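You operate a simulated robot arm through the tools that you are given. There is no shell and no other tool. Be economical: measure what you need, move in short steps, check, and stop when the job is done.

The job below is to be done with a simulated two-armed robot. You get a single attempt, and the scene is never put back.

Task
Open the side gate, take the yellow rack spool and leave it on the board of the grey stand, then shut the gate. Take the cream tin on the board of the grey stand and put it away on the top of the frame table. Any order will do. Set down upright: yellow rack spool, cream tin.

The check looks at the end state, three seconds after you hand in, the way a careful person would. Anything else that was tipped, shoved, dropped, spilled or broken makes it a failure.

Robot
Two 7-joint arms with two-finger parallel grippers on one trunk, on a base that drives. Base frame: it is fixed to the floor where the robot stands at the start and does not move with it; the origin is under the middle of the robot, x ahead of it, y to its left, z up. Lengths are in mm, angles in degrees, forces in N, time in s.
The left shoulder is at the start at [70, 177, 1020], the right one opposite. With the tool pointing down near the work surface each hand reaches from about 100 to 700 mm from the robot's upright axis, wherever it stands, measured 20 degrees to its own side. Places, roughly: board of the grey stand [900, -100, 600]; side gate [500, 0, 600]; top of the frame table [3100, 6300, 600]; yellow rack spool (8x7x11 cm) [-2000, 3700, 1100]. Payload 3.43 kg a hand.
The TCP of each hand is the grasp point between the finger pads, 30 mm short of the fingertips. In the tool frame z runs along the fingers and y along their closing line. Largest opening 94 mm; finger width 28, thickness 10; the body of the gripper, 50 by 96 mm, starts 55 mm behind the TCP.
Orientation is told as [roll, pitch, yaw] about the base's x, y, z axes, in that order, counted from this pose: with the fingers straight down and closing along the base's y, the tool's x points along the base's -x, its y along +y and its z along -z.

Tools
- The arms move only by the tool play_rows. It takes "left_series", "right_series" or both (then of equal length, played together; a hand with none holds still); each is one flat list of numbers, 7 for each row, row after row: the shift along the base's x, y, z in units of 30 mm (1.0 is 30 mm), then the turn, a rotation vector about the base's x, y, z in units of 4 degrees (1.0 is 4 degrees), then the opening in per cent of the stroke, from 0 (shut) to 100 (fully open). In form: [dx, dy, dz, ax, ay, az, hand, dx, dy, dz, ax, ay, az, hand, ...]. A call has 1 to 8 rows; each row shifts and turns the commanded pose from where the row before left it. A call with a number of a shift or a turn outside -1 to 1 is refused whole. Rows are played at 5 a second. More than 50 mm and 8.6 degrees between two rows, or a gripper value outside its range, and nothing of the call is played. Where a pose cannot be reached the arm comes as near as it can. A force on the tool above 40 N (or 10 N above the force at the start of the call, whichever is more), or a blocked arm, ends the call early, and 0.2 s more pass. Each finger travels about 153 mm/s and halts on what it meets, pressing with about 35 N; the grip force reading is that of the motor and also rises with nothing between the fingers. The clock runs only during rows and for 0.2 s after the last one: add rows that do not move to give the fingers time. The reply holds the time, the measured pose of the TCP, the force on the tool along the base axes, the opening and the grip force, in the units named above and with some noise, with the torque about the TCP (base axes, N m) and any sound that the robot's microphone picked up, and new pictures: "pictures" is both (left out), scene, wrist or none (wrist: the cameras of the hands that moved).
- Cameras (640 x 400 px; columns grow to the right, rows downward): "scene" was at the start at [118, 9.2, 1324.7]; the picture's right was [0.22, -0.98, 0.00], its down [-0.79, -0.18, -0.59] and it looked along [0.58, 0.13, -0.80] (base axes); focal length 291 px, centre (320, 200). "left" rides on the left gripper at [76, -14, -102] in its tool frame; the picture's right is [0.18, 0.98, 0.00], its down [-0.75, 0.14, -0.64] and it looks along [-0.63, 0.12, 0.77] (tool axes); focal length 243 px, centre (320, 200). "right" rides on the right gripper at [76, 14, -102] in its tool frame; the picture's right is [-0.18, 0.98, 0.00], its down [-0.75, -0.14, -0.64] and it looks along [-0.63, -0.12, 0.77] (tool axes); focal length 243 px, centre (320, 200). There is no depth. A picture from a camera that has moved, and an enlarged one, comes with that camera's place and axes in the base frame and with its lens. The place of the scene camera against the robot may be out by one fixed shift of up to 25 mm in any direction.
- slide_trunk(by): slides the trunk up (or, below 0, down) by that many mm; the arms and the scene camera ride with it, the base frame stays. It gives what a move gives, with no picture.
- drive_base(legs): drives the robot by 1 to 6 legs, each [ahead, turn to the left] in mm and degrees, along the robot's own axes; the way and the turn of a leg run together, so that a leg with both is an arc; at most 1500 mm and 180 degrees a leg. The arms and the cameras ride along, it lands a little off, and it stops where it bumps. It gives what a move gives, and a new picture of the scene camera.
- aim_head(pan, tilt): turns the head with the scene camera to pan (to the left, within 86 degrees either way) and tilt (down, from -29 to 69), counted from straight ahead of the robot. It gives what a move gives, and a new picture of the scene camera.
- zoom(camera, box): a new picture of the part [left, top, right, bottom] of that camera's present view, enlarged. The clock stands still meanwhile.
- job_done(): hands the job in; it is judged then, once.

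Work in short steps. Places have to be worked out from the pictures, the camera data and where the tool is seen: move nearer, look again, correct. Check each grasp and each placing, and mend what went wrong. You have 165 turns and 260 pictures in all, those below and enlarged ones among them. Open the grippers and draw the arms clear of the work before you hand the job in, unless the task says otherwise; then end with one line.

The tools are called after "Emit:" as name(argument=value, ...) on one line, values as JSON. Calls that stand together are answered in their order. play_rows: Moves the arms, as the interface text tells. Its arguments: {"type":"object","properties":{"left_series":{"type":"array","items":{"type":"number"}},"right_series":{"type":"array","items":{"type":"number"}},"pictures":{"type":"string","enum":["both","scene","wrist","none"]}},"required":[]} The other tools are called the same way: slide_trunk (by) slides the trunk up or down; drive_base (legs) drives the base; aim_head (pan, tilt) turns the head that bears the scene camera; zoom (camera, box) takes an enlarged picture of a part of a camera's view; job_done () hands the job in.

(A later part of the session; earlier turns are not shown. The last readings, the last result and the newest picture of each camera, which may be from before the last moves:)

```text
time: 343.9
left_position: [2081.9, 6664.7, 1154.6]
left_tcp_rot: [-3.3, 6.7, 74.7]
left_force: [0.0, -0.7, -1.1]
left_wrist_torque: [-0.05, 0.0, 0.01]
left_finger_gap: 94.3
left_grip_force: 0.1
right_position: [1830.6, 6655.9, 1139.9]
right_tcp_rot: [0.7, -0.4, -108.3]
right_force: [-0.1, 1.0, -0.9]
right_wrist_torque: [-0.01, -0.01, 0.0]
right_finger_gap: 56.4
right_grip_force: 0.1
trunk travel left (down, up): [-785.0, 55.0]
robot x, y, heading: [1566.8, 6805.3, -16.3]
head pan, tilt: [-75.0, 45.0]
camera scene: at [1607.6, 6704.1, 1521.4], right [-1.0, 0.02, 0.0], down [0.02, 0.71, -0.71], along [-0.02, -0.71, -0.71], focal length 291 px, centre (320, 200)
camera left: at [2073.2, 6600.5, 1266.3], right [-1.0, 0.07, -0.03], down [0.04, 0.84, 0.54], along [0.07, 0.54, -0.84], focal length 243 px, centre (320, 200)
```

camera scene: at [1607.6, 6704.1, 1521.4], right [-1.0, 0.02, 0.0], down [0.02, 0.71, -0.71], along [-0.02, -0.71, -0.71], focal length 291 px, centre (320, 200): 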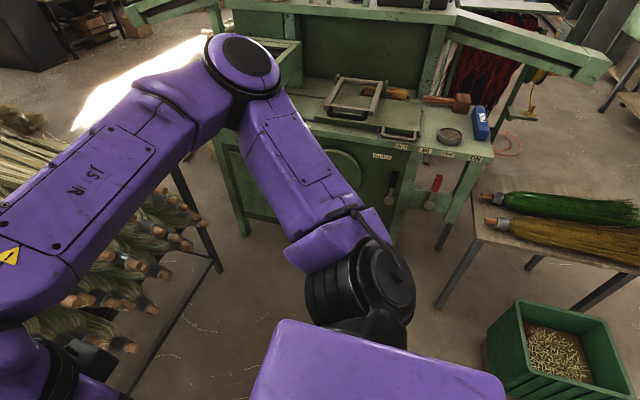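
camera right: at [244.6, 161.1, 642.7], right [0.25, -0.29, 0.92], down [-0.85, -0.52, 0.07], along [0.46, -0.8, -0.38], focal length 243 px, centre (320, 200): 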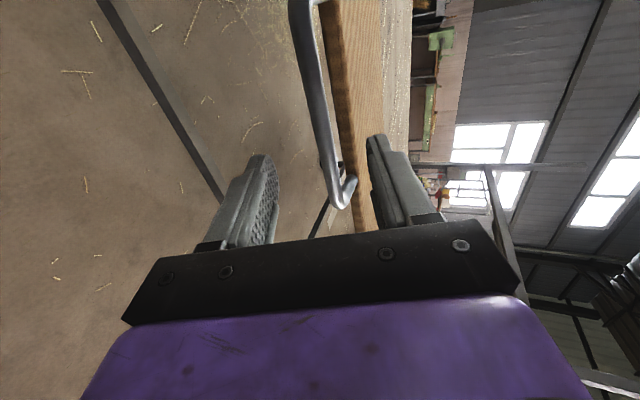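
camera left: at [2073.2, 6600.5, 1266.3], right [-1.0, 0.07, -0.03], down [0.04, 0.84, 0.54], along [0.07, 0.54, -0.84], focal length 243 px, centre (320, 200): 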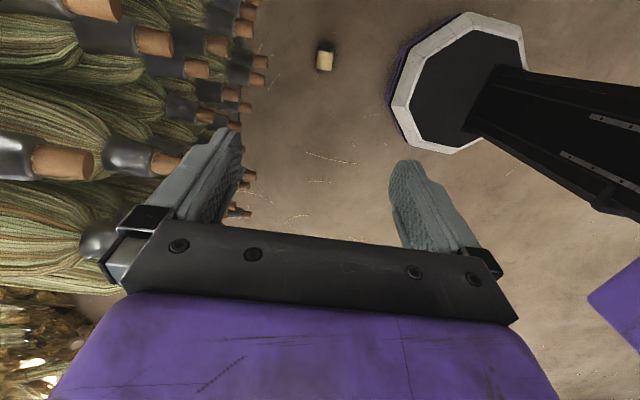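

The hand is now at yaw 75°, above the tin with the broom handles at a distance to the east. I back off 80 mm for clearance and lower the trunk.

Emit:
drive_base(legs=[[-80, 0]])

Emit:
slide_trunk(by=-400)

Emit:
slide_trunk(by=-380)

Emit:
play_rows(left_series=[0, 0, 0, 0.61, 0.118, 0, 100, 0, 0, 0, 0.61, 0.118, 0, 100, 0, 0, 0, 0.61, 0.118, 0, 100, 0, 0, -0.8, 0, 0, 0, 100, 0, 0, -0.8, 0, 0, 0, 100], pictures="both")

```text
time: 345.0
left_position: [2006.8, 6685.2, 1154.3]
left_tcp_rot: [-3.2, 6.9, 74.6]
left_force: [-0.1, 0.3, -0.7]
left_wrist_torque: [0.03, 0.0, -0.01]
left_finger_gap: 93.9
left_grip_force: 0.0
right_position: [1757.6, 6678.5, 1139.5]
right_tcp_rot: [0.4, -0.2, -108.1]
right_force: [0.6, -0.7, -0.2]
right_wrist_torque: [0.0, 0.03, -0.02]
right_finger_gap: 56.4
right_grip_force: 0.0
trunk travel left (down, up): [-785.0, 55.0]
robot x, y, heading: [1492.2, 6830.2, -16.0]
head pan, tilt: [-75.0, 45.0]
camera scene: at [1535.2, 6725.3, 1521.1], right [-1.0, 0.02, 0.0], down [0.01, 0.71, -0.71], along [-0.02, -0.71, -0.71], focal length 291 px, centre (320, 200)
```

scene: 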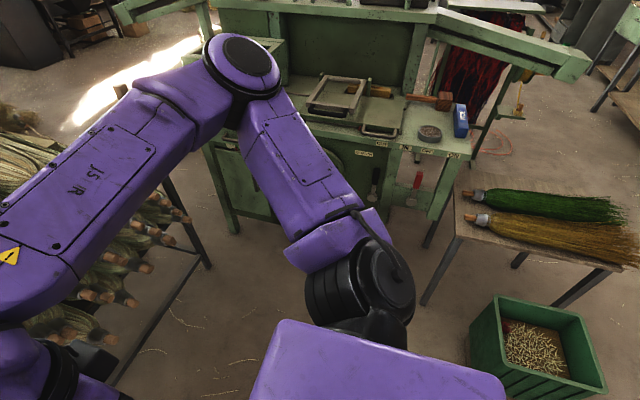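

```text
time: 348.8
left_position: [2006.8, 6687.0, 757.5]
left_tcp_rot: [-3.2, 7.2, 74.7]
left_force: [-0.5, -0.2, -0.8]
left_wrist_torque: [0.02, -0.02, 0.0]
left_finger_gap: 94.1
left_grip_force: 0.0
right_position: [1755.2, 6679.5, 741.2]
right_tcp_rot: [0.6, -0.3, -108.1]
right_force: [0.9, -1.8, 0.3]
right_wrist_torque: [0.03, 0.02, -0.02]
right_finger_gap: 56.4
right_grip_force: 0.1
trunk travel left (down, up): [-385.0, 455.0]
robot x, y, heading: [1493.8, 6832.4, -16.2]
head pan, tilt: [-75.0, 45.0]
```

```text
time: 352.5
left_position: [2005.9, 6686.2, 376.8]
left_tcp_rot: [-3.3, 7.2, 74.9]
left_force: [0.7, -0.4, -0.4]
left_wrist_torque: [-0.01, -0.03, 0.0]
left_finger_gap: 94.0
left_grip_force: 0.1
right_position: [1755.0, 6678.7, 359.3]
right_tcp_rot: [0.5, -0.3, -108.2]
right_force: [0.1, 0.3, 0.1]
right_wrist_torque: [-0.02, 0.01, 0.04]
right_finger_gap: 56.5
right_grip_force: 0.0
trunk travel left (down, up): [-5.0, 835.0]
robot x, y, heading: [1487.7, 6829.1, -16.3]
head pan, tilt: [-75.0, 45.0]
```

```text
time: 353.9
left_position: [2022.9, 6700.2, 352.0]
left_tcp_rot: [-0.6, 4.8, 77.7]
left_force: [0.5, -0.3, -0.3]
left_wrist_torque: [0.0, -0.01, -0.03]
left_finger_gap: 94.0
left_grip_force: 0.1
right_position: [1755.4, 6678.6, 360.0]
right_tcp_rot: [0.5, -0.2, -108.2]
right_force: [-0.5, 0.1, 0.8]
right_wrist_torque: [0.01, 0.01, 0.02]
right_finger_gap: 56.5
right_grip_force: 0.0
trunk travel left (down, up): [-5.0, 835.0]
robot x, y, heading: [1489.0, 6827.2, -16.5]
head pan, tilt: [-75.0, 45.0]
stopped in row 5 (left hand): the arm was blocked; the commanded pose is now the measured one
camera scene: at [1532.1, 6726.4, 741.4], right [-1.0, 0.02, 0.0], down [0.01, 0.71, -0.71], along [-0.01, -0.71, -0.71], focal length 291 px, centre (320, 200)
camera left: at [2022.0, 6630.3, 460.4], right [-1.0, 0.03, 0.01], down [0.03, 0.82, 0.57], along [0.01, 0.57, -0.82], focal length 243 px, centre (320, 200)
```

scene: 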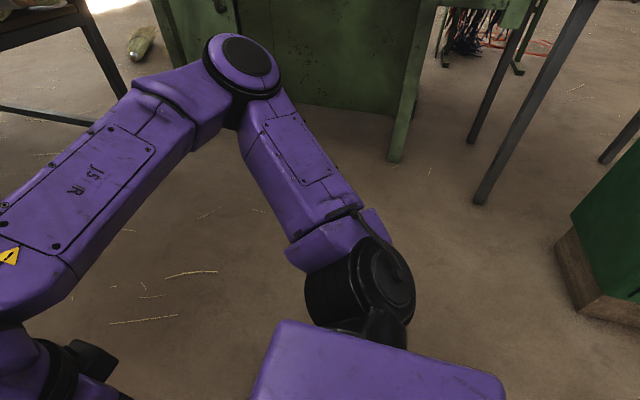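
left: 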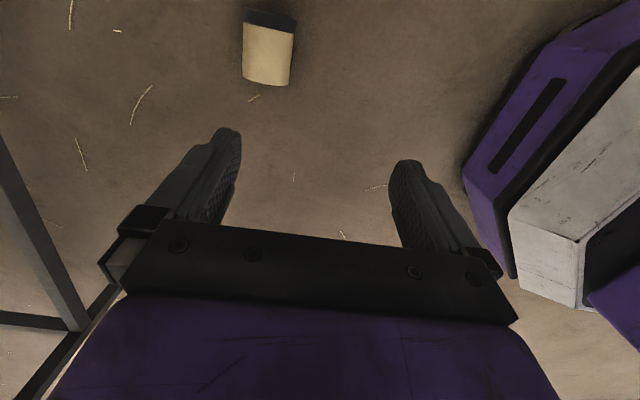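

The left wrist is near its limit at this yaw, while the right hand already has a fitting yaw (−108°). I swing the left hand away to the left and use the right one.

Emit:
play_rows(left_series=[0.1, 0.8, 0.3, 0, 0, -0.95, 100, 0.1, 0.8, 0.3, 0, 0, -0.95, 100, 0.1, 0.8, 0.3, 0, 0, -0.95, 100, 0.1, 0.8, 0.3, 0, 0, -0.95, 100, 0.1, 0.8, 0.3, 0, 0, -0.95, 100, 0.1, 0.8, 0.3, 0, 0, -0.95, 100, 0.1, 0.8, 0.3, 0, 0, -0.95, 100, 0.1, 0.8, 0.3, 0, 0, -0.95, 100], pictures="none")

Emit:
play_rows(right_series=[0.9, -0.1, 0, 0, 0, 0, 100, 0.9, -0.1, 0, 0, 0, 0, 100, 0.9, -0.1, 0, 0, 0, 0, 100, 0.9, -0.1, 0, 0, 0, 0, 100, 0.9, -0.1, 0, 0, 0, 0, 100, 0.9, -0.1, 0, 0, 0, 0, 100, 0.9, -0.1, 0, 0, 0, 0, 100, 0.9, -0.1, 0, 0, 0, 0, 100], pictures="none")

Emit:
play_rows(right_series=[0.9, -0.1, -0.3, 0, 0, 0, 100, 0.9, -0.1, -0.6, 0, 0, 0, 100, 0.9, -0.1, -0.6, 0, 0, 0, 100, 0, 0, -0.6, 0, 0, 0, 100], pictures="wrist")

```text
time: 355.7
left_position: [2047.6, 6892.9, 423.3]
left_tcp_rot: [-0.6, 4.6, 46.8]
left_force: [-0.6, -0.5, -1.0]
left_wrist_torque: [-0.01, 0.03, 0.02]
left_finger_gap: 94.1
left_grip_force: 0.1
right_position: [1755.1, 6678.9, 360.0]
right_tcp_rot: [0.5, -0.3, -108.2]
right_force: [0.6, -0.1, -0.4]
right_wrist_torque: [0.02, 0.0, -0.01]
right_finger_gap: 56.3
right_grip_force: 0.2
trunk travel left (down, up): [-5.0, 835.0]
robot x, y, heading: [1488.3, 6829.1, -16.4]
head pan, tilt: [-75.0, 45.0]
```

```text
time: 357.5
left_position: [2046.9, 6892.2, 422.5]
left_tcp_rot: [-0.6, 4.5, 46.9]
left_force: [-0.3, 0.2, -0.3]
left_wrist_torque: [0.0, 0.01, 0.02]
left_finger_gap: 94.1
left_grip_force: 0.1
right_position: [1971.9, 6655.8, 360.9]
right_tcp_rot: [0.6, -0.3, -108.1]
right_force: [0.0, 0.9, 0.1]
right_wrist_torque: [-0.02, 0.0, -0.05]
right_finger_gap: 94.1
right_grip_force: 0.1
trunk travel left (down, up): [-5.0, 835.0]
robot x, y, heading: [1489.0, 6828.1, -16.0]
head pan, tilt: [-75.0, 45.0]
```

```text
time: 358.5
left_position: [2046.6, 6891.4, 422.8]
left_tcp_rot: [-0.5, 4.4, 46.9]
left_force: [-0.6, -0.7, -0.3]
left_wrist_torque: [0.01, 0.0, -0.03]
left_finger_gap: 94.0
left_grip_force: 0.0
right_position: [2053.9, 6644.4, 295.5]
right_tcp_rot: [0.6, -0.3, -108.2]
right_force: [-0.4, 1.2, -0.4]
right_wrist_torque: [0.01, 0.02, -0.05]
right_finger_gap: 94.0
right_grip_force: 0.1
trunk travel left (down, up): [-5.0, 835.0]
robot x, y, heading: [1488.6, 6828.0, -16.4]
head pan, tilt: [-75.0, 45.0]
camera right: at [2090.6, 6712.4, 397.4], right [0.88, -0.48, 0.01], down [-0.37, -0.67, 0.64], along [-0.3, -0.57, -0.76], focal length 243 px, centre (320, 200)
```

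right: 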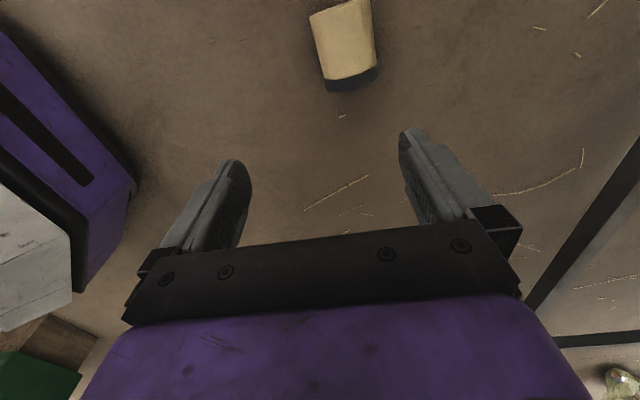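

Tin centre estimated at [2100, 6650], axis 75°. I align and lower to just above it.

Emit:
play_rows(right_series=[0.8, 0.1, -0.9, 0, 0, 0.7, 100, 0.73, 0.1, -0.9, 0, 0, 0, 100, 0, 0, -0.95, 0, 0, 0, 100, 0, 0, -0.95, 0, 0, 0, 100, 0, 0, -0.95, 0, 0, 0, 100, 0, 0, -0.95, 0, 0, 0, 100, 0, 0, 0, 0, 0, 0, 100], pictures="wrist")

```text
time: 360.1
left_position: [2047.1, 6890.8, 423.0]
left_tcp_rot: [-0.7, 4.5, 47.1]
left_force: [0.4, 0.4, -0.1]
left_wrist_torque: [-0.02, 0.02, 0.03]
left_finger_gap: 93.8
left_grip_force: 0.0
right_position: [2100.3, 6652.3, 127.2]
right_tcp_rot: [0.7, -0.4, -105.4]
right_force: [-0.2, 0.3, -0.4]
right_wrist_torque: [-0.02, -0.02, 0.0]
right_finger_gap: 93.9
right_grip_force: 0.1
trunk travel left (down, up): [-5.0, 835.0]
robot x, y, heading: [1491.4, 6832.4, -16.1]
head pan, tilt: [-75.0, 45.0]
camera right: at [2133.2, 6720.9, 229.5], right [0.9, -0.44, 0.01], down [-0.34, -0.68, 0.64], along [-0.28, -0.58, -0.76], focal length 243 px, centre (320, 200)
```

right: 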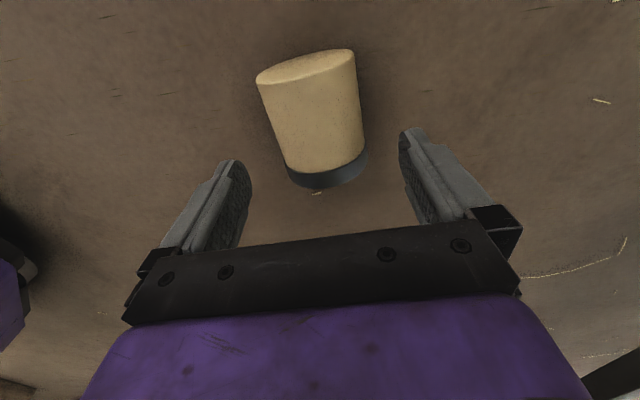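

Centred. Descend to z ≈ 42 and close.

Emit:
play_rows(right_series=[0, 0.05, -0.95, 0, 0, 0, 100, 0, 0.05, -0.95, 0, 0, 0, 100, 0, 0, -0.9, 0, 0, 0, 100, 0, 0, 0, 0, 0, 0, 100, 0, 0, 0, 0, 0, 0, 0, 0, 0, 0, 0, 0, 0, 0, 0, 0, 0, 0, 0, 0, 0], pictures="wrist")

```text
time: 361.7
left_position: [2046.3, 6891.4, 422.5]
left_tcp_rot: [-0.6, 4.5, 47.1]
left_force: [0.1, -0.3, 0.5]
left_wrist_torque: [0.0, -0.03, 0.0]
left_finger_gap: 93.9
left_grip_force: 0.1
right_position: [2080.6, 6657.3, 50.9]
right_tcp_rot: [0.6, -0.3, -105.4]
right_force: [0.3, 0.4, 4.5]
right_wrist_torque: [0.06, -0.09, 0.06]
right_finger_gap: 71.0
right_grip_force: 34.9
right hand out of reach, approached as far as the arm can: row 1, 2, 3
trunk travel left (down, up): [-5.0, 835.0]
robot x, y, heading: [1490.2, 6826.1, -16.4]
head pan, tilt: [-75.0, 45.0]
camera right: at [2115.5, 6726.5, 152.7], right [0.9, -0.44, 0.01], down [-0.34, -0.68, 0.64], along [-0.27, -0.58, -0.76], focal length 243 px, centre (320, 200)
```

right: 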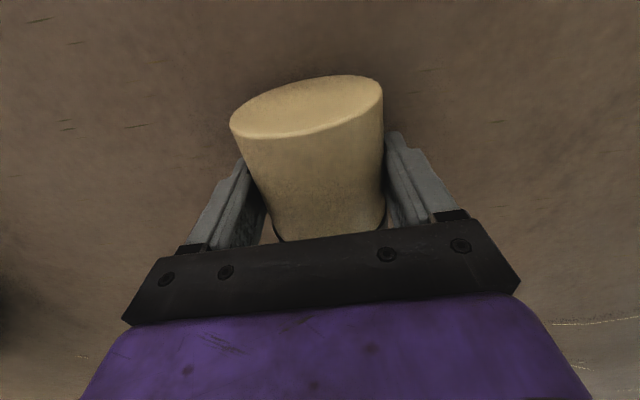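

Gripped at 71 mm. Lift and check.

Emit:
play_rows(right_series=[-0.2, 0.05, 0.5, 0, 0, 0, 0, -0.2, 0.05, 0.7, 0, 0, 0, 0, -0.3, 0.1, 0.8, 0, 0, 0, 0, -0.4, 0.1, 0.8, 0, 0, 0, 0, -0.4, 0.1, 0.8, 0, 0, 0, 0, -0.4, 0.1, 0.8, 0, 0, 0, 0], pictures="wrist")

```text
time: 363.1
left_position: [2046.6, 6889.8, 422.6]
left_tcp_rot: [-0.6, 4.5, 47.0]
left_force: [-0.6, 0.7, -0.6]
left_wrist_torque: [0.0, 0.01, 0.0]
left_finger_gap: 94.2
left_grip_force: 0.2
right_position: [2025.6, 6672.3, 184.0]
right_tcp_rot: [0.5, -0.3, -105.4]
right_force: [0.3, -0.6, -2.0]
right_wrist_torque: [-0.01, -0.02, 0.0]
right_finger_gap: 71.4
right_grip_force: 35.0
trunk travel left (down, up): [-5.0, 835.0]
robot x, y, heading: [1486.5, 6829.6, -16.1]
head pan, tilt: [-75.0, 45.0]
camera right: at [2059.7, 6742.2, 286.3], right [0.9, -0.44, 0.01], down [-0.34, -0.68, 0.64], along [-0.28, -0.58, -0.76], focal length 243 px, centre (320, 200)
```

right: 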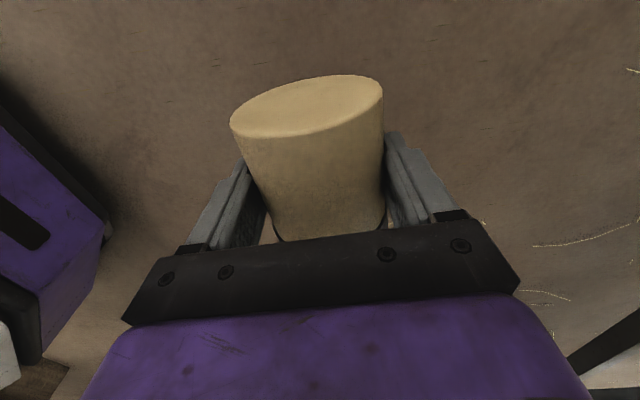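

The tin is firmly held, lying, bottom toward the camera side. I back off, raise the trunk and return along the known free route.

Emit:
drive_base(legs=[[-250, 0]])

Emit:
slide_trunk(by=400)

Emit:
slide_trunk(by=385)

Emit:
play_rows(left_series=[-0.3, 0.3, 0.3, 0, -0.3, -0.95, 100, -0.3, 0.3, 0.3, 0, -0.3, -0.95, 100, -0.3, 0.3, 0.3, 0, -0.2, -0.95, 100, -0.3, 0.3, 0.3, 0, -0.2, -0.95, 100, -0.3, 0, 0.3, 0, 0, -0.95, 100, -0.3, 0, 0.3, 0, 0, -0.95, 100, -0.3, 0, 0.3, 0, 0, -0.95, 100, -0.3, 0, 0.3, 0, 0, -0.95, 100], right_series=[0, 0, 0.9, 0, 0, 0, 0, 0, 0, 0.9, 0, 0, 0, 0, 0, 0, 0.9, 0, 0, 0, 0, 0, 0, 0.9, 0, 0, 0, 0, -0.5, 0, 0.5, 0, 0, 0, 0, -0.5, 0, 0.5, 0, 0, 0, 0, -0.5, 0, 0.5, 0, 0, 0, 0, -0.5, 0, 0.5, 0, 0, 0, 0], pictures="wrist")

```text
time: 364.9
left_position: [1800.5, 6961.6, 423.7]
left_tcp_rot: [-0.5, 4.5, 46.8]
left_force: [0.5, -0.1, 0.1]
left_wrist_torque: [-0.02, 0.02, 0.01]
left_finger_gap: 94.0
left_grip_force: 0.1
right_position: [1778.9, 6742.1, 183.9]
right_tcp_rot: [0.4, -0.2, -105.7]
right_force: [0.2, -0.2, -2.6]
right_wrist_torque: [-0.04, 0.04, 0.01]
right_finger_gap: 71.2
right_grip_force: 35.1
trunk travel left (down, up): [-5.0, 835.0]
robot x, y, heading: [1239.8, 6901.6, -16.6]
head pan, tilt: [-75.0, 45.0]
camera scene: at [1284.9, 6798.6, 741.3], right [-1.0, 0.03, 0.0], down [0.02, 0.71, -0.71], along [-0.02, -0.71, -0.71], focal length 291 px, centre (320, 200)
```

scene: 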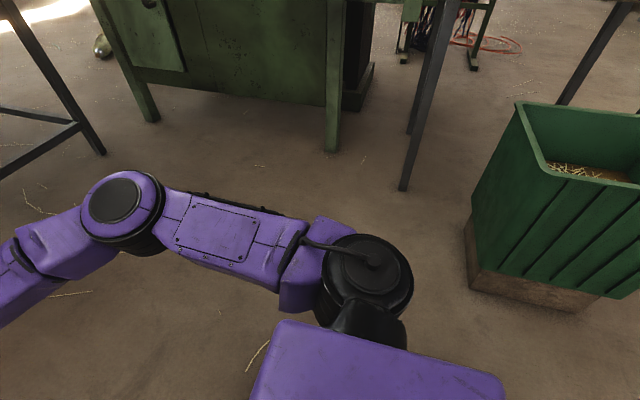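

```text
time: 368.8
left_position: [1799.4, 6962.0, 822.8]
left_tcp_rot: [-0.5, 4.5, 46.8]
left_force: [0.5, 0.4, 0.1]
left_wrist_torque: [0.0, 0.0, -0.01]
left_finger_gap: 93.8
left_grip_force: 0.1
right_position: [1778.2, 6742.6, 583.0]
right_tcp_rot: [0.5, -0.3, -105.7]
right_force: [-0.3, -0.2, -1.9]
right_wrist_torque: [0.0, 0.0, 0.01]
right_finger_gap: 71.4
right_grip_force: 34.9
trunk travel left (down, up): [-405.0, 435.0]
robot x, y, heading: [1239.2, 6898.7, -16.4]
head pan, tilt: [-75.0, 45.0]
```

```text
time: 372.5
left_position: [1801.6, 6960.6, 1208.8]
left_tcp_rot: [-0.6, 4.4, 46.9]
left_force: [0.4, 0.7, 0.0]
left_wrist_torque: [0.01, 0.03, 0.01]
left_finger_gap: 94.0
left_grip_force: 0.0
right_position: [1779.0, 6743.3, 969.7]
right_tcp_rot: [0.5, -0.3, -105.6]
right_force: [0.6, -0.5, -2.1]
right_wrist_torque: [-0.01, 0.0, -0.01]
right_finger_gap: 70.9
right_grip_force: 35.2
trunk travel left (down, up): [-790.0, 50.0]
robot x, y, heading: [1241.7, 6899.6, -16.6]
head pan, tilt: [-75.0, 45.0]
```

```text
time: 374.3
left_position: [1727.0, 6998.4, 1279.5]
left_tcp_rot: [-3.1, 1.4, 16.2]
left_force: [-0.6, -0.5, -0.3]
left_wrist_torque: [0.01, 0.01, -0.04]
left_finger_gap: 94.1
left_grip_force: 0.0
right_position: [1719.6, 6742.1, 1137.8]
right_tcp_rot: [0.6, -0.2, -105.7]
right_force: [0.6, 0.0, -1.8]
right_wrist_torque: [0.01, -0.05, 0.03]
right_finger_gap: 71.2
right_grip_force: 35.0
trunk travel left (down, up): [-790.0, 50.0]
robot x, y, heading: [1241.3, 6899.9, -16.5]
head pan, tilt: [-75.0, 45.0]
camera right: at [1753.0, 6811.4, 1239.6], right [0.9, -0.44, 0.01], down [-0.34, -0.68, 0.64], along [-0.28, -0.58, -0.77], focal length 243 px, centre (320, 200)
camera left: at [1658.0, 6968.7, 1383.4], right [-0.45, 0.89, -0.05], down [0.69, 0.38, 0.61], along [0.57, 0.24, -0.79], focal length 243 px, centre (320, 200)
```

right: 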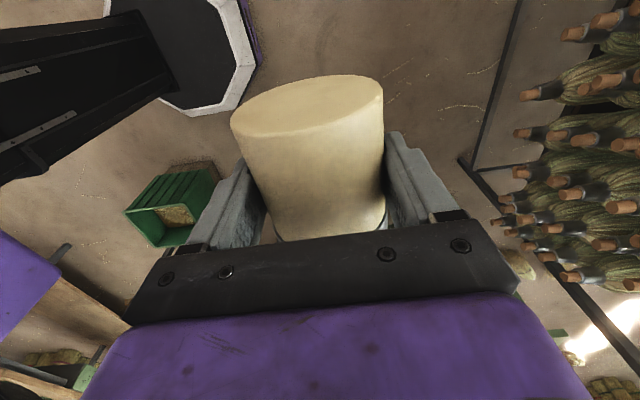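
left: 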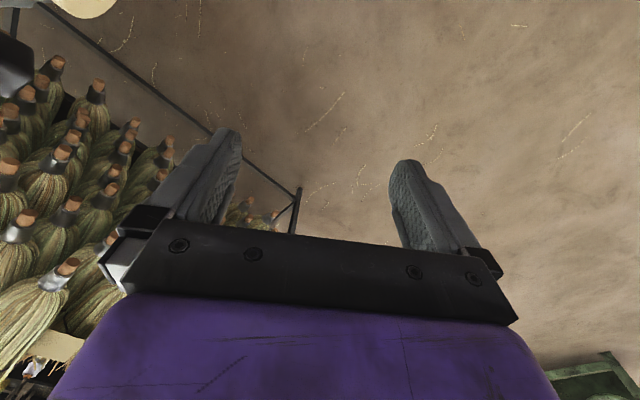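

Emit:
drive_base(legs=[[0, 59], [1457, 0], [0, -9.4], [1500, 0], [1490, 0], [0, -44.4]])

```text
time: 401.1
left_position: [5055.7, 10079.8, 1278.3]
left_tcp_rot: [-3.2, 1.5, 28.5]
left_force: [0.4, 0.4, 0.1]
left_wrist_torque: [-0.01, 0.0, -0.02]
left_finger_gap: 94.1
left_grip_force: 0.1
right_position: [5102.3, 9828.1, 1137.8]
right_tcp_rot: [0.4, -0.3, -93.4]
right_force: [-0.8, 1.1, -1.4]
right_wrist_torque: [0.04, 0.01, -0.02]
right_finger_gap: 70.7
right_grip_force: 35.1
trunk travel left (down, up): [-790.0, 50.0]
robot x, y, heading: [4600.5, 9882.2, -4.0]
head pan, tilt: [-75.0, 45.0]
camera scene: at [4662.7, 9791.7, 1526.4], right [-0.98, -0.19, 0.0], down [-0.13, 0.69, -0.71], along [0.13, -0.69, -0.71], focal length 291 px, centre (320, 200)
```

scene: 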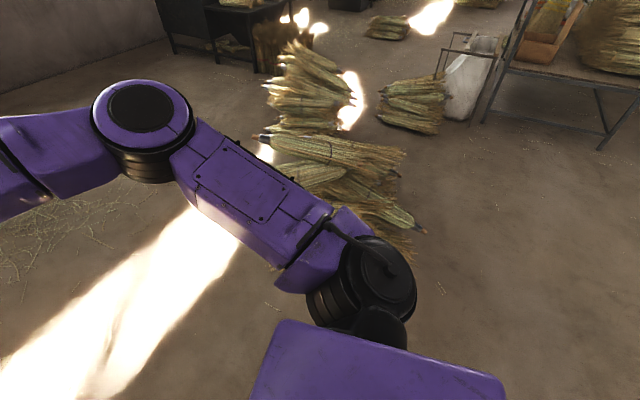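

Emit:
drive_base(legs=[[0, -17.2], [1500, 0], [109, 0], [0, -53.2], [1500, 0], [350, 0]])

```text
time: 421.4
left_position: [7058.4, 7279.0, 1279.3]
left_tcp_rot: [-3.2, 1.4, -37.6]
left_force: [0.1, 0.2, -0.2]
left_wrist_torque: [-0.06, 0.0, -0.01]
left_finger_gap: 94.0
left_grip_force: 0.1
right_position: [6845.8, 7135.3, 1136.6]
right_tcp_rot: [0.5, -0.3, -159.6]
right_force: [0.2, 0.3, -2.5]
right_wrist_torque: [-0.02, -0.04, 0.01]
right_finger_gap: 70.5
right_grip_force: 35.4
trunk travel left (down, up): [-790.0, 50.0]
robot x, y, heading: [6694.1, 7616.4, -70.4]
head pan, tilt: [-75.0, 45.0]
camera scene: at [6640.0, 7514.1, 1526.5], right [-0.57, 0.82, 0.0], down [0.58, 0.4, -0.71], along [-0.58, -0.4, -0.71], focal length 291 px, centre (320, 200)
```

scene: 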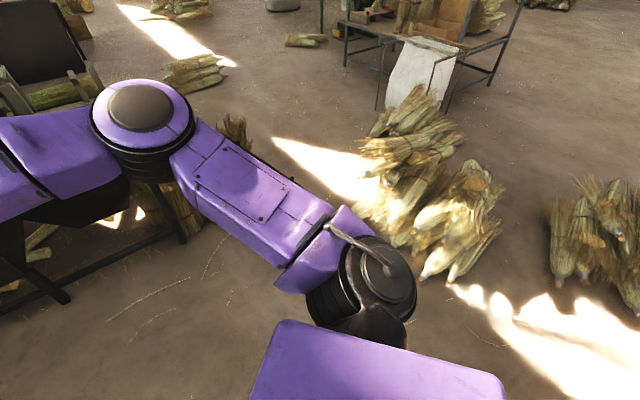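

Still firm at 70.5 mm. I continue back to the east side of the frame table.

Emit:
drive_base(legs=[[0, -69.7], [1400, 0], [690, 0], [0, -17], [1300, 0]])

```text
time: 442.1
left_position: [3535.9, 5407.3, 1279.1]
left_tcp_rot: [-3.2, 1.6, -123.8]
left_force: [-0.7, -0.2, 0.0]
left_wrist_torque: [0.0, -0.01, 0.0]
left_finger_gap: 94.0
left_grip_force: 0.0
right_position: [3376.5, 5608.9, 1135.9]
right_tcp_rot: [0.6, -0.3, 114.3]
right_force: [-0.4, -0.2, -2.2]
right_wrist_torque: [0.02, 0.02, 0.0]
right_finger_gap: 70.5
right_grip_force: 34.9
trunk travel left (down, up): [-790.0, 50.0]
robot x, y, heading: [3841.0, 5793.8, -156.2]
head pan, tilt: [-75.0, 45.0]
camera scene: at [3744.4, 5830.6, 1526.4], right [0.78, 0.62, 0.0], down [0.44, -0.55, -0.71], along [-0.44, 0.55, -0.71], focal length 291 px, centre (320, 200)
```

scene: 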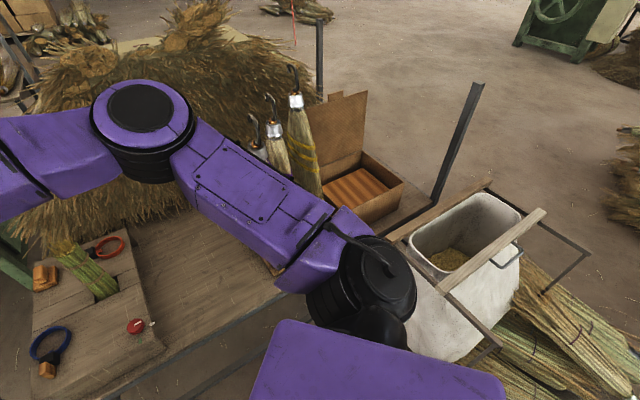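

I raise the trunk and the left hand well above the corner post's height, turning the right hand's yaw by +90° meanwhile so that it will tip forward.

Emit:
slide_trunk(by=48)

Emit:
play_rows(left_series=[0.2, 0.1, 0.6, 0, 0, 0, 100, 0.2, 0.1, 0.6, 0, 0, 0, 100, 0.2, 0.1, 0.6, 0, 0, 0, 100, 0.2, 0.1, 0.6, 0, 0, 0, 100, 0.2, 0.1, 0.6, 0, 0, 0, 100, 0.2, 0.1, 0.6, 0, 0, 0, 100, 0.2, 0.1, 0.6, 0, 0, 0, 100, 0.2, 0.1, 0.6, 0, 0, 0, 100], right_series=[0.2, 0.2, 0, 0, 0, 0.95, 0, 0.2, 0.2, 0, 0, 0, 0.95, 0, 0.2, 0.2, 0, 0, 0, 0.95, 0, 0.2, 0.2, 0, 0, 0, 0.95, 0, 0.2, 0.2, 0, 0, 0, 0.95, 0, 0.2, 0.2, 0, 0, 0, 0.95, 0, 0.2, 0.2, 0, 0, 0, 0.95, 0, 0.2, 0.2, 0, 0, 0, 0.95, 0], pictures="none")

Emit:
play_rows(right_series=[0, 0.2, 0, 0, 0, 0.95, 0, 0, 0.2, 0, 0, 0, 0.95, 0, 0, 0.2, 0, 0, 0, 0.95, 0, 0, 0.2, 0, 0, 0, 0.95, 0, 0, 0.2, 0, 0, 0, 0.95, 0, 0, 0.2, 0, 0, 0, 0.95, 0, 0, 0.2, 0, 0, 0, 0.95, 0, 0, 0.2, 0, 0, 0, 0.95, 0], pictures="none")

Emit:
play_rows(right_series=[0, 0, 0, 0, 0, 0.95, 0, 0, 0, 0, 0, 0, 0.95, 0, 0, 0, 0, 0, 0, 0.95, 0, 0, 0, 0, 0, 0, 0.95, 0, 0, 0, 0, 0, 0, 0.95, 0, 0, 0, 0, 0, 0, 0.95, 0, 0, 0, 0, 0, 0, 0.95, 0], pictures="none")

```text
time: 443.0
left_position: [3534.4, 5407.5, 1325.6]
left_tcp_rot: [-3.3, 1.5, -123.9]
left_force: [-0.6, -0.7, 0.0]
left_wrist_torque: [0.03, 0.0, 0.01]
left_finger_gap: 93.7
left_grip_force: 0.0
right_position: [3375.6, 5609.1, 1184.3]
right_tcp_rot: [0.6, -0.3, 114.4]
right_force: [0.3, -0.7, -1.7]
right_wrist_torque: [0.0, -0.03, -0.03]
right_finger_gap: 70.9
right_grip_force: 34.5
trunk travel left (down, up): [-838.0, 2.0]
robot x, y, heading: [3842.3, 5792.5, -156.6]
head pan, tilt: [-75.0, 45.0]
```

```text
time: 444.8
left_position: [3583.5, 5434.4, 1470.8]
left_tcp_rot: [-3.3, 1.4, -123.7]
left_force: [0.0, 0.0, 0.0]
left_wrist_torque: [-0.02, 0.0, -0.01]
left_finger_gap: 94.0
left_grip_force: 0.1
right_position: [3426.6, 5657.9, 1185.0]
right_tcp_rot: [0.7, -0.2, 144.8]
right_force: [-0.5, 1.2, -3.3]
right_wrist_torque: [-0.02, 0.02, 0.02]
right_finger_gap: 70.7
right_grip_force: 35.0
trunk travel left (down, up): [-838.0, 2.0]
robot x, y, heading: [3846.1, 5791.7, -156.6]
head pan, tilt: [-75.0, 45.0]
```

```text
time: 446.6
left_position: [3583.7, 5434.5, 1471.0]
left_tcp_rot: [-3.3, 1.5, -123.9]
left_force: [-0.5, 0.0, 0.4]
left_wrist_torque: [0.0, -0.03, 0.01]
left_finger_gap: 94.2
left_grip_force: 0.0
right_position: [3426.2, 5705.5, 1184.4]
right_tcp_rot: [0.6, -0.3, 175.3]
right_force: [-0.3, -0.2, -2.9]
right_wrist_torque: [0.01, -0.01, 0.0]
right_finger_gap: 70.7
right_grip_force: 35.0
trunk travel left (down, up): [-838.0, 2.0]
robot x, y, heading: [3846.8, 5793.6, -156.6]
head pan, tilt: [-75.0, 45.0]
```

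```text
time: 448.2
left_position: [3583.7, 5432.7, 1469.9]
left_tcp_rot: [-3.2, 1.5, -123.8]
left_force: [0.0, 0.3, 0.9]
left_wrist_torque: [0.03, -0.04, -0.01]
left_finger_gap: 94.2
left_grip_force: 0.0
right_position: [3426.0, 5705.1, 1185.2]
right_tcp_rot: [0.6, -0.3, -158.2]
right_force: [-0.8, -0.1, -2.6]
right_wrist_torque: [0.0, 0.03, -0.01]
right_finger_gap: 70.6
right_grip_force: 35.0
trunk travel left (down, up): [-838.0, 2.0]
robot x, y, heading: [3846.4, 5790.2, -156.6]
head pan, tilt: [-75.0, 45.0]
```

Now drive into the placing stance and look.

Emit:
drive_base(legs=[[0, 10.7], [244, 0], [0, -49]])

Emit:
aim_head(pan=0, tilt=45)

```text
time: 452.9
left_position: [3219.1, 5532.0, 1470.0]
left_tcp_rot: [-3.2, 1.5, -161.4]
left_force: [-0.4, -0.2, 0.8]
left_wrist_torque: [-0.03, 0.01, -0.04]
left_finger_gap: 94.2
left_grip_force: 0.0
right_position: [3258.7, 5843.0, 1184.5]
right_tcp_rot: [0.6, -0.3, 164.1]
right_force: [-0.1, 0.6, -2.1]
right_wrist_torque: [0.01, -0.02, -0.01]
right_finger_gap: 70.6
right_grip_force: 35.2
trunk travel left (down, up): [-838.0, 2.0]
robot x, y, heading: [3647.9, 5658.3, 166.0]
head pan, tilt: [-75.0, 45.0]
camera scene: at [3592.4, 5743.6, 1574.4], right [1.0, 0.02, 0.0], down [0.01, -0.71, -0.71], along [-0.01, 0.71, -0.71], focal length 291 px, centre (320, 200)
```

scene: 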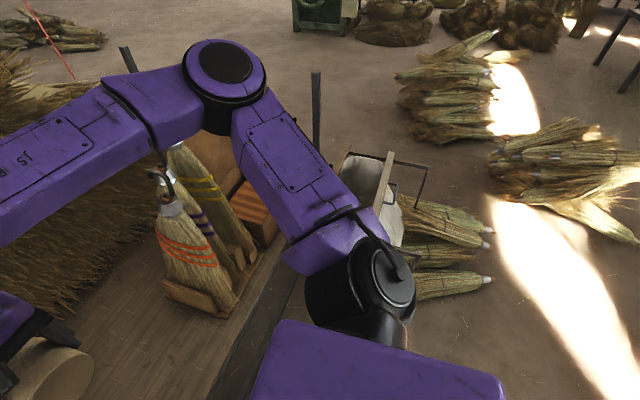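

```text
time: 454.4
left_position: [3219.1, 5531.4, 1470.2]
left_tcp_rot: [-3.1, 1.5, -161.4]
left_force: [0.0, -0.6, 0.3]
left_wrist_torque: [-0.03, -0.03, -0.03]
left_finger_gap: 93.7
left_grip_force: 0.1
right_position: [3259.6, 5843.7, 1184.4]
right_tcp_rot: [0.6, -0.2, 164.1]
right_force: [-0.6, -0.6, -3.1]
right_wrist_torque: [0.03, -0.02, -0.03]
right_finger_gap: 70.3
right_grip_force: 35.3
trunk travel left (down, up): [-838.0, 2.0]
robot x, y, heading: [3646.0, 5657.4, 166.1]
head pan, tilt: [0.0, 45.0]
camera scene: at [3515.1, 5683.0, 1574.3], right [0.24, 0.97, 0.0], down [0.69, -0.17, -0.71], along [-0.69, 0.17, -0.71], focal length 291 px, centre (320, 200)
```

scene: 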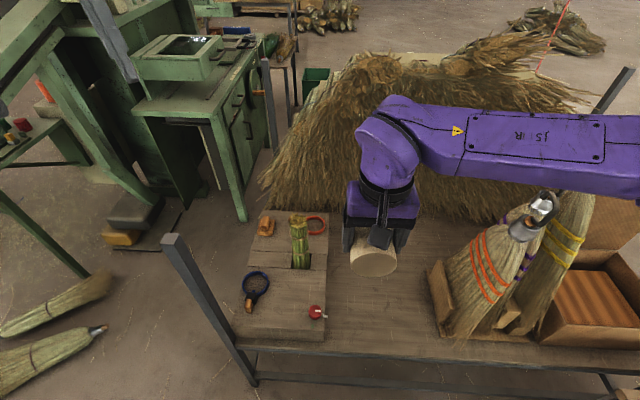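

The free deck patch lies between tray and broom rack; target about [3165, 5960]. I tip the right hand forward by ~62° while moving toward it, staying high.

Emit:
play_rows(right_series=[-0.17, 0.235, -0.4, 0.266, 0.933, 0, 0, -0.17, 0.235, -0.4, 0.266, 0.933, 0, 0, -0.17, 0.235, -0.4, 0.266, 0.933, 0, 0, -0.17, 0.235, -0.4, 0.266, 0.933, 0, 0, -0.17, 0.235, -0.4, 0.266, 0.933, 0, 0, -0.17, 0.235, -0.4, 0.266, 0.933, 0, 0, -0.17, 0.235, -0.4, 0.266, 0.933, 0, 0, -0.17, 0.235, -0.4, 0.266, 0.933, 0, 0], pictures="none")

Emit:
play_rows(right_series=[-0.17, 0.235, -0.7, 0.266, 0.933, 0, 0, -0.17, 0.235, -0.7, 0.266, 0.933, 0, 0, -0.17, 0.235, -0.7, 0.266, 0.933, 0, 0, -0.17, 0.235, -0.7, 0.266, 0.933, 0, 0, -0.17, 0.235, -0.7, 0.266, 0.933, 0, 0, -0.17, 0.235, -0.7, 0.266, 0.933, 0, 0, -0.17, 0.235, -0.7, 0.266, 0.933, 0, 0, -0.17, 0.235, -0.7, 0.266, 0.933, 0, 0], pictures="both")

```text
time: 456.1
left_position: [3220.2, 5531.5, 1469.7]
left_tcp_rot: [-3.2, 1.6, -161.4]
left_force: [0.2, -0.3, -0.1]
left_wrist_torque: [0.01, 0.0, -0.02]
left_finger_gap: 93.8
left_grip_force: 0.1
right_position: [3219.5, 5897.0, 1086.9]
right_tcp_rot: [0.5, -31.3, 164.1]
right_force: [0.5, 0.4, -3.2]
right_wrist_torque: [0.0, -0.01, -0.02]
right_finger_gap: 70.7
right_grip_force: 35.3
trunk travel left (down, up): [-838.0, 2.0]
robot x, y, heading: [3646.1, 5661.5, 166.0]
head pan, tilt: [0.0, 45.0]
```

```text
time: 457.9
left_position: [3219.0, 5531.8, 1469.1]
left_tcp_rot: [-3.1, 1.6, -161.5]
left_force: [-0.5, -0.6, -0.3]
left_wrist_torque: [0.0, 0.0, 0.0]
left_finger_gap: 94.3
left_grip_force: 0.0
right_position: [3177.9, 5956.7, 919.3]
right_tcp_rot: [0.6, -62.4, 164.1]
right_force: [0.0, 0.9, -2.8]
right_wrist_torque: [-0.05, -0.02, -0.01]
right_finger_gap: 70.8
right_grip_force: 35.2
trunk travel left (down, up): [-838.0, 2.0]
robot x, y, heading: [3646.3, 5656.8, 165.9]
head pan, tilt: [0.0, 45.0]
camera scene: at [3513.9, 5682.8, 1574.3], right [0.24, 0.97, 0.0], down [0.69, -0.17, -0.71], along [-0.69, 0.17, -0.71], focal length 291 px, centre (320, 200)
camera right: at [3297.0, 5908.6, 899.7], right [-0.34, -0.92, 0.17], down [0.25, 0.08, 0.96], along [-0.91, 0.37, 0.2], focal length 243 px, centre (320, 200)
```

scene: 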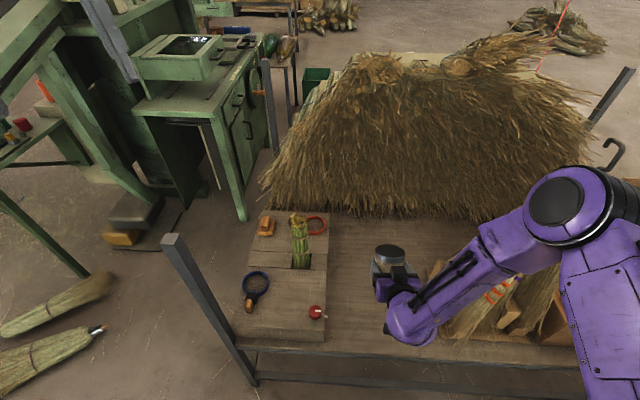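
right: 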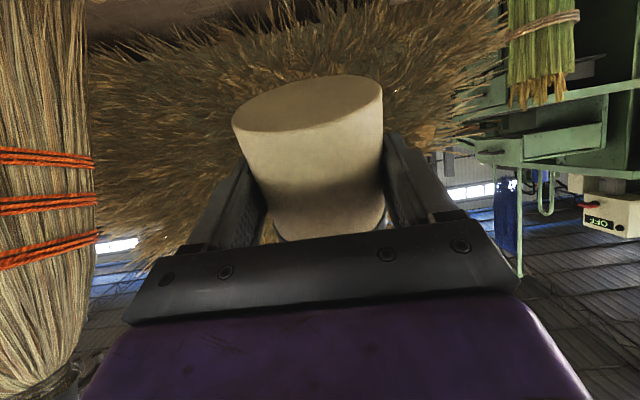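

The forearm would come down close to the brooms. I re-approach from a slightly different heading (150°), which keeps the elbow away from them: back out, shift, and come in again.

Emit:
drive_base(legs=[[-300, 0], [0, -84.7], [-303, 0], [0, 69]])

```text
time: 468.3
left_position: [3438.8, 5273.5, 1470.2]
left_tcp_rot: [-3.1, 1.5, -177.2]
left_force: [-0.2, 0.0, 0.9]
left_wrist_torque: [0.02, 0.0, 0.0]
left_finger_gap: 94.2
left_grip_force: 0.0
right_position: [3516.8, 5693.0, 920.0]
right_tcp_rot: [0.7, -62.3, 148.2]
right_force: [0.4, 0.4, -3.6]
right_wrist_torque: [-0.02, -0.05, -0.01]
right_finger_gap: 70.4
right_grip_force: 35.3
trunk travel left (down, up): [-838.0, 2.0]
robot x, y, heading: [3885.0, 5279.9, 150.1]
head pan, tilt: [0.0, 45.0]
camera scene: at [3766.3, 5337.1, 1574.3], right [0.5, 0.87, 0.0], down [0.61, -0.35, -0.71], along [-0.61, 0.35, -0.71], focal length 291 px, centre (320, 200)
```

scene: 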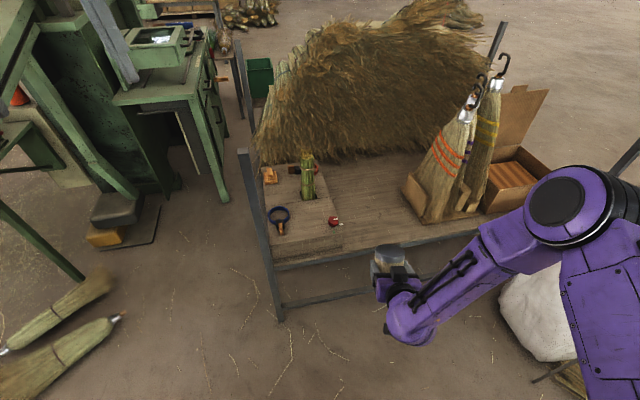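

I lower the hand here in free space first, then check the elbow's height.

Emit:
play_rows(right_series=[0, 0, -0.95, 0, 0, 0, 0, 0, 0, -0.95, 0, 0, 0, 0, 0, 0, -0.95, 0, 0, 0, 0, 0, 0, -0.95, 0, 0, 0, 0, 0, 0, -0.95, 0, 0, 0, 0, 0, 0, -0.95, 0, 0, 0, 0], pictures="scene")

```text
time: 469.7
left_position: [3439.3, 5273.6, 1470.2]
left_tcp_rot: [-3.2, 1.6, -177.3]
left_force: [-0.6, 0.0, -0.4]
left_wrist_torque: [-0.01, 0.08, -0.02]
left_finger_gap: 94.1
left_grip_force: 0.1
right_position: [3518.2, 5691.6, 749.9]
right_tcp_rot: [0.7, -62.3, 148.3]
right_force: [-0.8, -0.1, -2.5]
right_wrist_torque: [-0.02, -0.05, 0.0]
right_finger_gap: 70.9
right_grip_force: 34.6
trunk travel left (down, up): [-838.0, 2.0]
robot x, y, heading: [3887.3, 5278.0, 149.9]
head pan, tilt: [0.0, 45.0]
camera scene: at [3765.9, 5336.8, 1574.3], right [0.5, 0.87, 0.0], down [0.61, -0.35, -0.71], along [-0.61, 0.35, -0.71], focal length 291 px, centre (320, 200)
```

scene: 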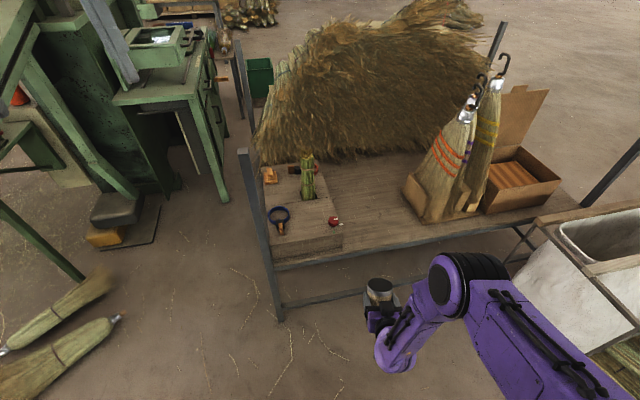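

The elbow has folded low and close, clear of the brooms. Now drive the hand in over the free patch.

Emit:
drive_base(legs=[[380, 0]])

```text
time: 472.1
left_position: [3108.6, 5457.3, 1470.2]
left_tcp_rot: [-3.2, 1.3, -176.8]
left_force: [-0.7, -0.2, -0.1]
left_wrist_torque: [0.0, 0.06, 0.0]
left_finger_gap: 94.1
left_grip_force: 0.0
right_position: [3182.4, 5878.0, 749.9]
right_tcp_rot: [0.6, -62.3, 148.7]
right_force: [-0.8, 0.3, -2.3]
right_wrist_torque: [-0.05, -0.02, -0.01]
right_finger_gap: 70.2
right_grip_force: 35.5
trunk travel left (down, up): [-838.0, 2.0]
robot x, y, heading: [3552.0, 5466.2, 150.4]
head pan, tilt: [0.0, 45.0]
camera scene: at [3434.7, 5523.9, 1574.5], right [0.49, 0.87, 0.0], down [0.62, -0.35, -0.71], along [-0.62, 0.35, -0.71], focal length 291 px, centre (320, 200)
```

scene: 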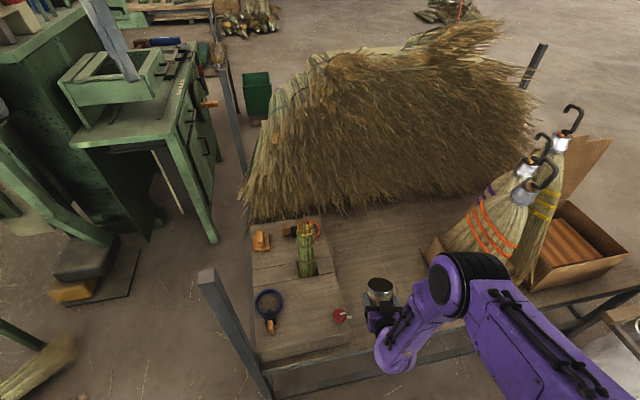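

The tin hangs over the patch; I shift it 40 mm away from the tray and lower toward the deck.

Emit:
play_rows(right_series=[0.24, 0.63, 0, 0, 0, 0, 0, 0.24, 0.63, 0, 0, 0, 0, 0, 0, 0, -0.8, 0, 0, 0, 0, 0, 0, -0.8, 0, 0, 0, 0, 0, 0, -0.6, 0, 0, 0, 0, 0, 0, 0, 0, 0, 0, 0], pictures="both")

```text
time: 473.5
left_position: [3106.9, 5456.8, 1469.7]
left_tcp_rot: [-3.2, 1.5, -176.7]
left_force: [0.3, 0.2, 0.0]
left_wrist_torque: [0.01, -0.01, -0.01]
left_finger_gap: 94.0
left_grip_force: 0.0
right_position: [3194.6, 5915.4, 684.2]
right_tcp_rot: [0.6, -62.1, 148.8]
right_force: [0.9, -0.7, -1.6]
right_wrist_torque: [-0.02, -0.01, -0.01]
right_finger_gap: 70.5
right_grip_force: 34.5
trunk travel left (down, up): [-838.0, 2.0]
robot x, y, heading: [3551.3, 5467.2, 150.5]
head pan, tilt: [0.0, 45.0]
camera scene: at [3433.0, 5524.6, 1574.3], right [0.49, 0.87, 0.0], down [0.62, -0.35, -0.71], along [-0.62, 0.35, -0.71], focal length 291 px, centre (320, 200)
camera right: at [3296.1, 5837.8, 664.5], right [-0.57, -0.8, 0.17], down [0.26, 0.01, 0.97], along [-0.78, 0.6, 0.2], focal length 243 px, centre (320, 200)
```

scene: 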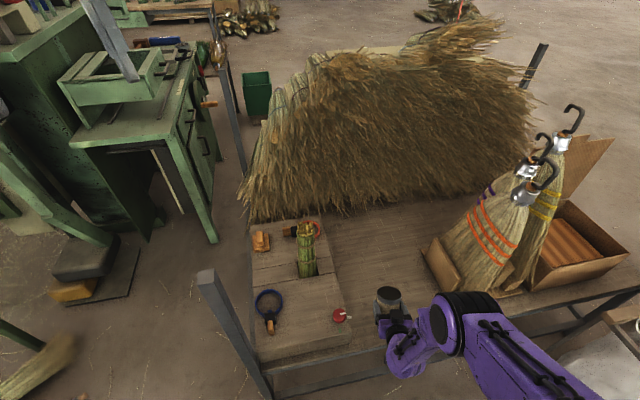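
right: 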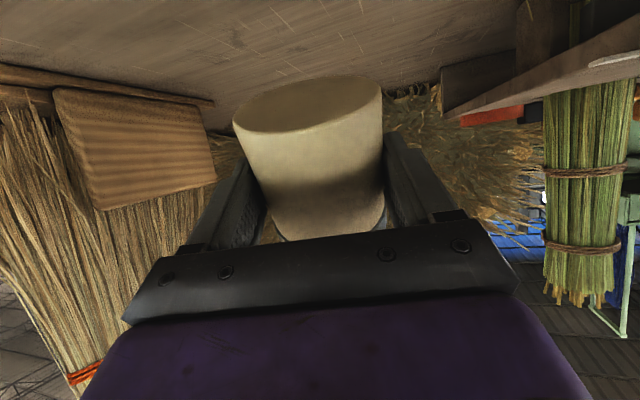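

Lowering gently until contact.

Emit:
play_rows(right_series=[0, 0, -0.25, 0, 0, 0, 0, 0, 0, -0.2, 0, 0, 0, 0, 0, 0, -0.2, 0, 0, 0, 0, 0, 0, 0, 0, 0, 0, 0], pictures="none")

Emit:
play_rows(right_series=[0, 0, -0.2, 0, 0, 0, 0, 0, 0, 0, 0, 0, 0, 0], pictures="wrist")

```text
time: 474.5
left_position: [3107.0, 5457.3, 1469.8]
left_tcp_rot: [-3.2, 1.5, -176.7]
left_force: [0.4, 0.3, 0.2]
left_wrist_torque: [0.0, 0.04, 0.0]
left_finger_gap: 94.1
left_grip_force: 0.0
right_position: [3195.0, 5915.7, 664.1]
right_tcp_rot: [0.6, -62.3, 148.8]
right_force: [-0.4, 0.6, -2.9]
right_wrist_torque: [-0.01, -0.01, -0.03]
right_finger_gap: 70.6
right_grip_force: 35.1
trunk travel left (down, up): [-838.0, 2.0]
robot x, y, heading: [3553.3, 5469.3, 150.5]
head pan, tilt: [0.0, 45.0]
```

```text
time: 475.1
left_position: [3106.2, 5458.6, 1470.0]
left_tcp_rot: [-3.2, 1.5, -176.7]
left_force: [0.4, 0.2, 0.9]
left_wrist_torque: [0.01, 0.02, -0.03]
left_finger_gap: 93.8
left_grip_force: 0.0
right_position: [3196.5, 5916.4, 657.8]
right_tcp_rot: [0.6, -62.3, 148.8]
right_force: [0.0, -0.5, -2.1]
right_wrist_torque: [0.01, -0.02, -0.01]
right_finger_gap: 70.5
right_grip_force: 35.3
trunk travel left (down, up): [-838.0, 2.0]
robot x, y, heading: [3553.1, 5468.5, 150.5]
head pan, tilt: [0.0, 45.0]
camera right: at [3297.1, 5837.7, 638.0], right [-0.57, -0.8, 0.17], down [0.26, 0.01, 0.96], along [-0.78, 0.6, 0.2], focal length 243 px, centre (320, 200)
```

right: 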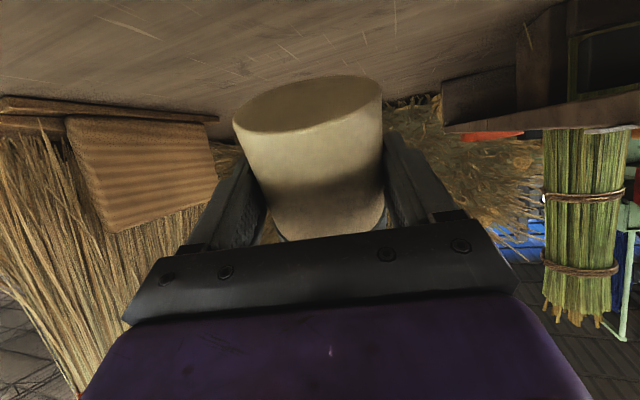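

Emit:
play_rows(right_series=[0, 0, -0.2, 0, 0, 0, 0, 0, 0, -0.2, 0, 0, 0, 0, 0, 0, -0.2, 0, 0, 0, 0, 0, 0, 0, 0, 0, 0, 0], pictures="none")

Emit:
play_rows(right_series=[0, 0, -0.2, 0, 0, 0, 0, 0, 0, -0.2, 0, 0, 0, 0, 0, 0, 0, 0, 0, 0, 0], pictures="wrist")

```text
time: 476.1
left_position: [3106.9, 5458.1, 1470.2]
left_tcp_rot: [-3.2, 1.6, -176.7]
left_force: [0.3, 0.3, 0.2]
left_wrist_torque: [0.05, -0.01, -0.03]
left_finger_gap: 93.9
left_grip_force: 0.0
right_position: [3194.5, 5915.4, 640.6]
right_tcp_rot: [0.6, -62.2, 148.8]
right_force: [0.2, -0.1, -2.8]
right_wrist_torque: [0.02, -0.04, 0.01]
right_finger_gap: 70.5
right_grip_force: 34.8
trunk travel left (down, up): [-838.0, 2.0]
robot x, y, heading: [3547.6, 5468.9, 150.6]
head pan, tilt: [0.0, 45.0]
```

```text
time: 476.9
left_position: [3105.8, 5457.1, 1469.8]
left_tcp_rot: [-3.2, 1.5, -176.7]
left_force: [0.4, -0.1, -0.1]
left_wrist_torque: [0.01, 0.01, 0.0]
left_finger_gap: 93.9
left_grip_force: 0.0
right_position: [3195.6, 5916.0, 627.9]
right_tcp_rot: [0.5, -62.3, 148.8]
right_force: [-0.8, -0.7, -2.7]
right_wrist_torque: [0.0, -0.02, -0.01]
right_finger_gap: 70.6
right_grip_force: 35.0
trunk travel left (down, up): [-838.0, 2.0]
robot x, y, heading: [3551.5, 5468.4, 150.5]
head pan, tilt: [0.0, 45.0]
camera right: at [3297.0, 5838.2, 608.6], right [-0.57, -0.8, 0.17], down [0.26, 0.01, 0.97], along [-0.78, 0.6, 0.2], focal length 243 px, centre (320, 200)
```

right: 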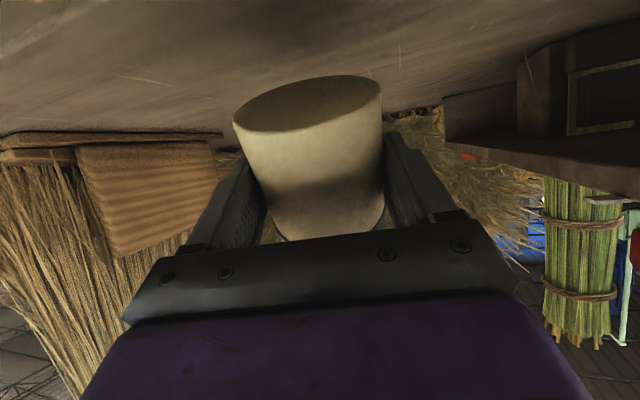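

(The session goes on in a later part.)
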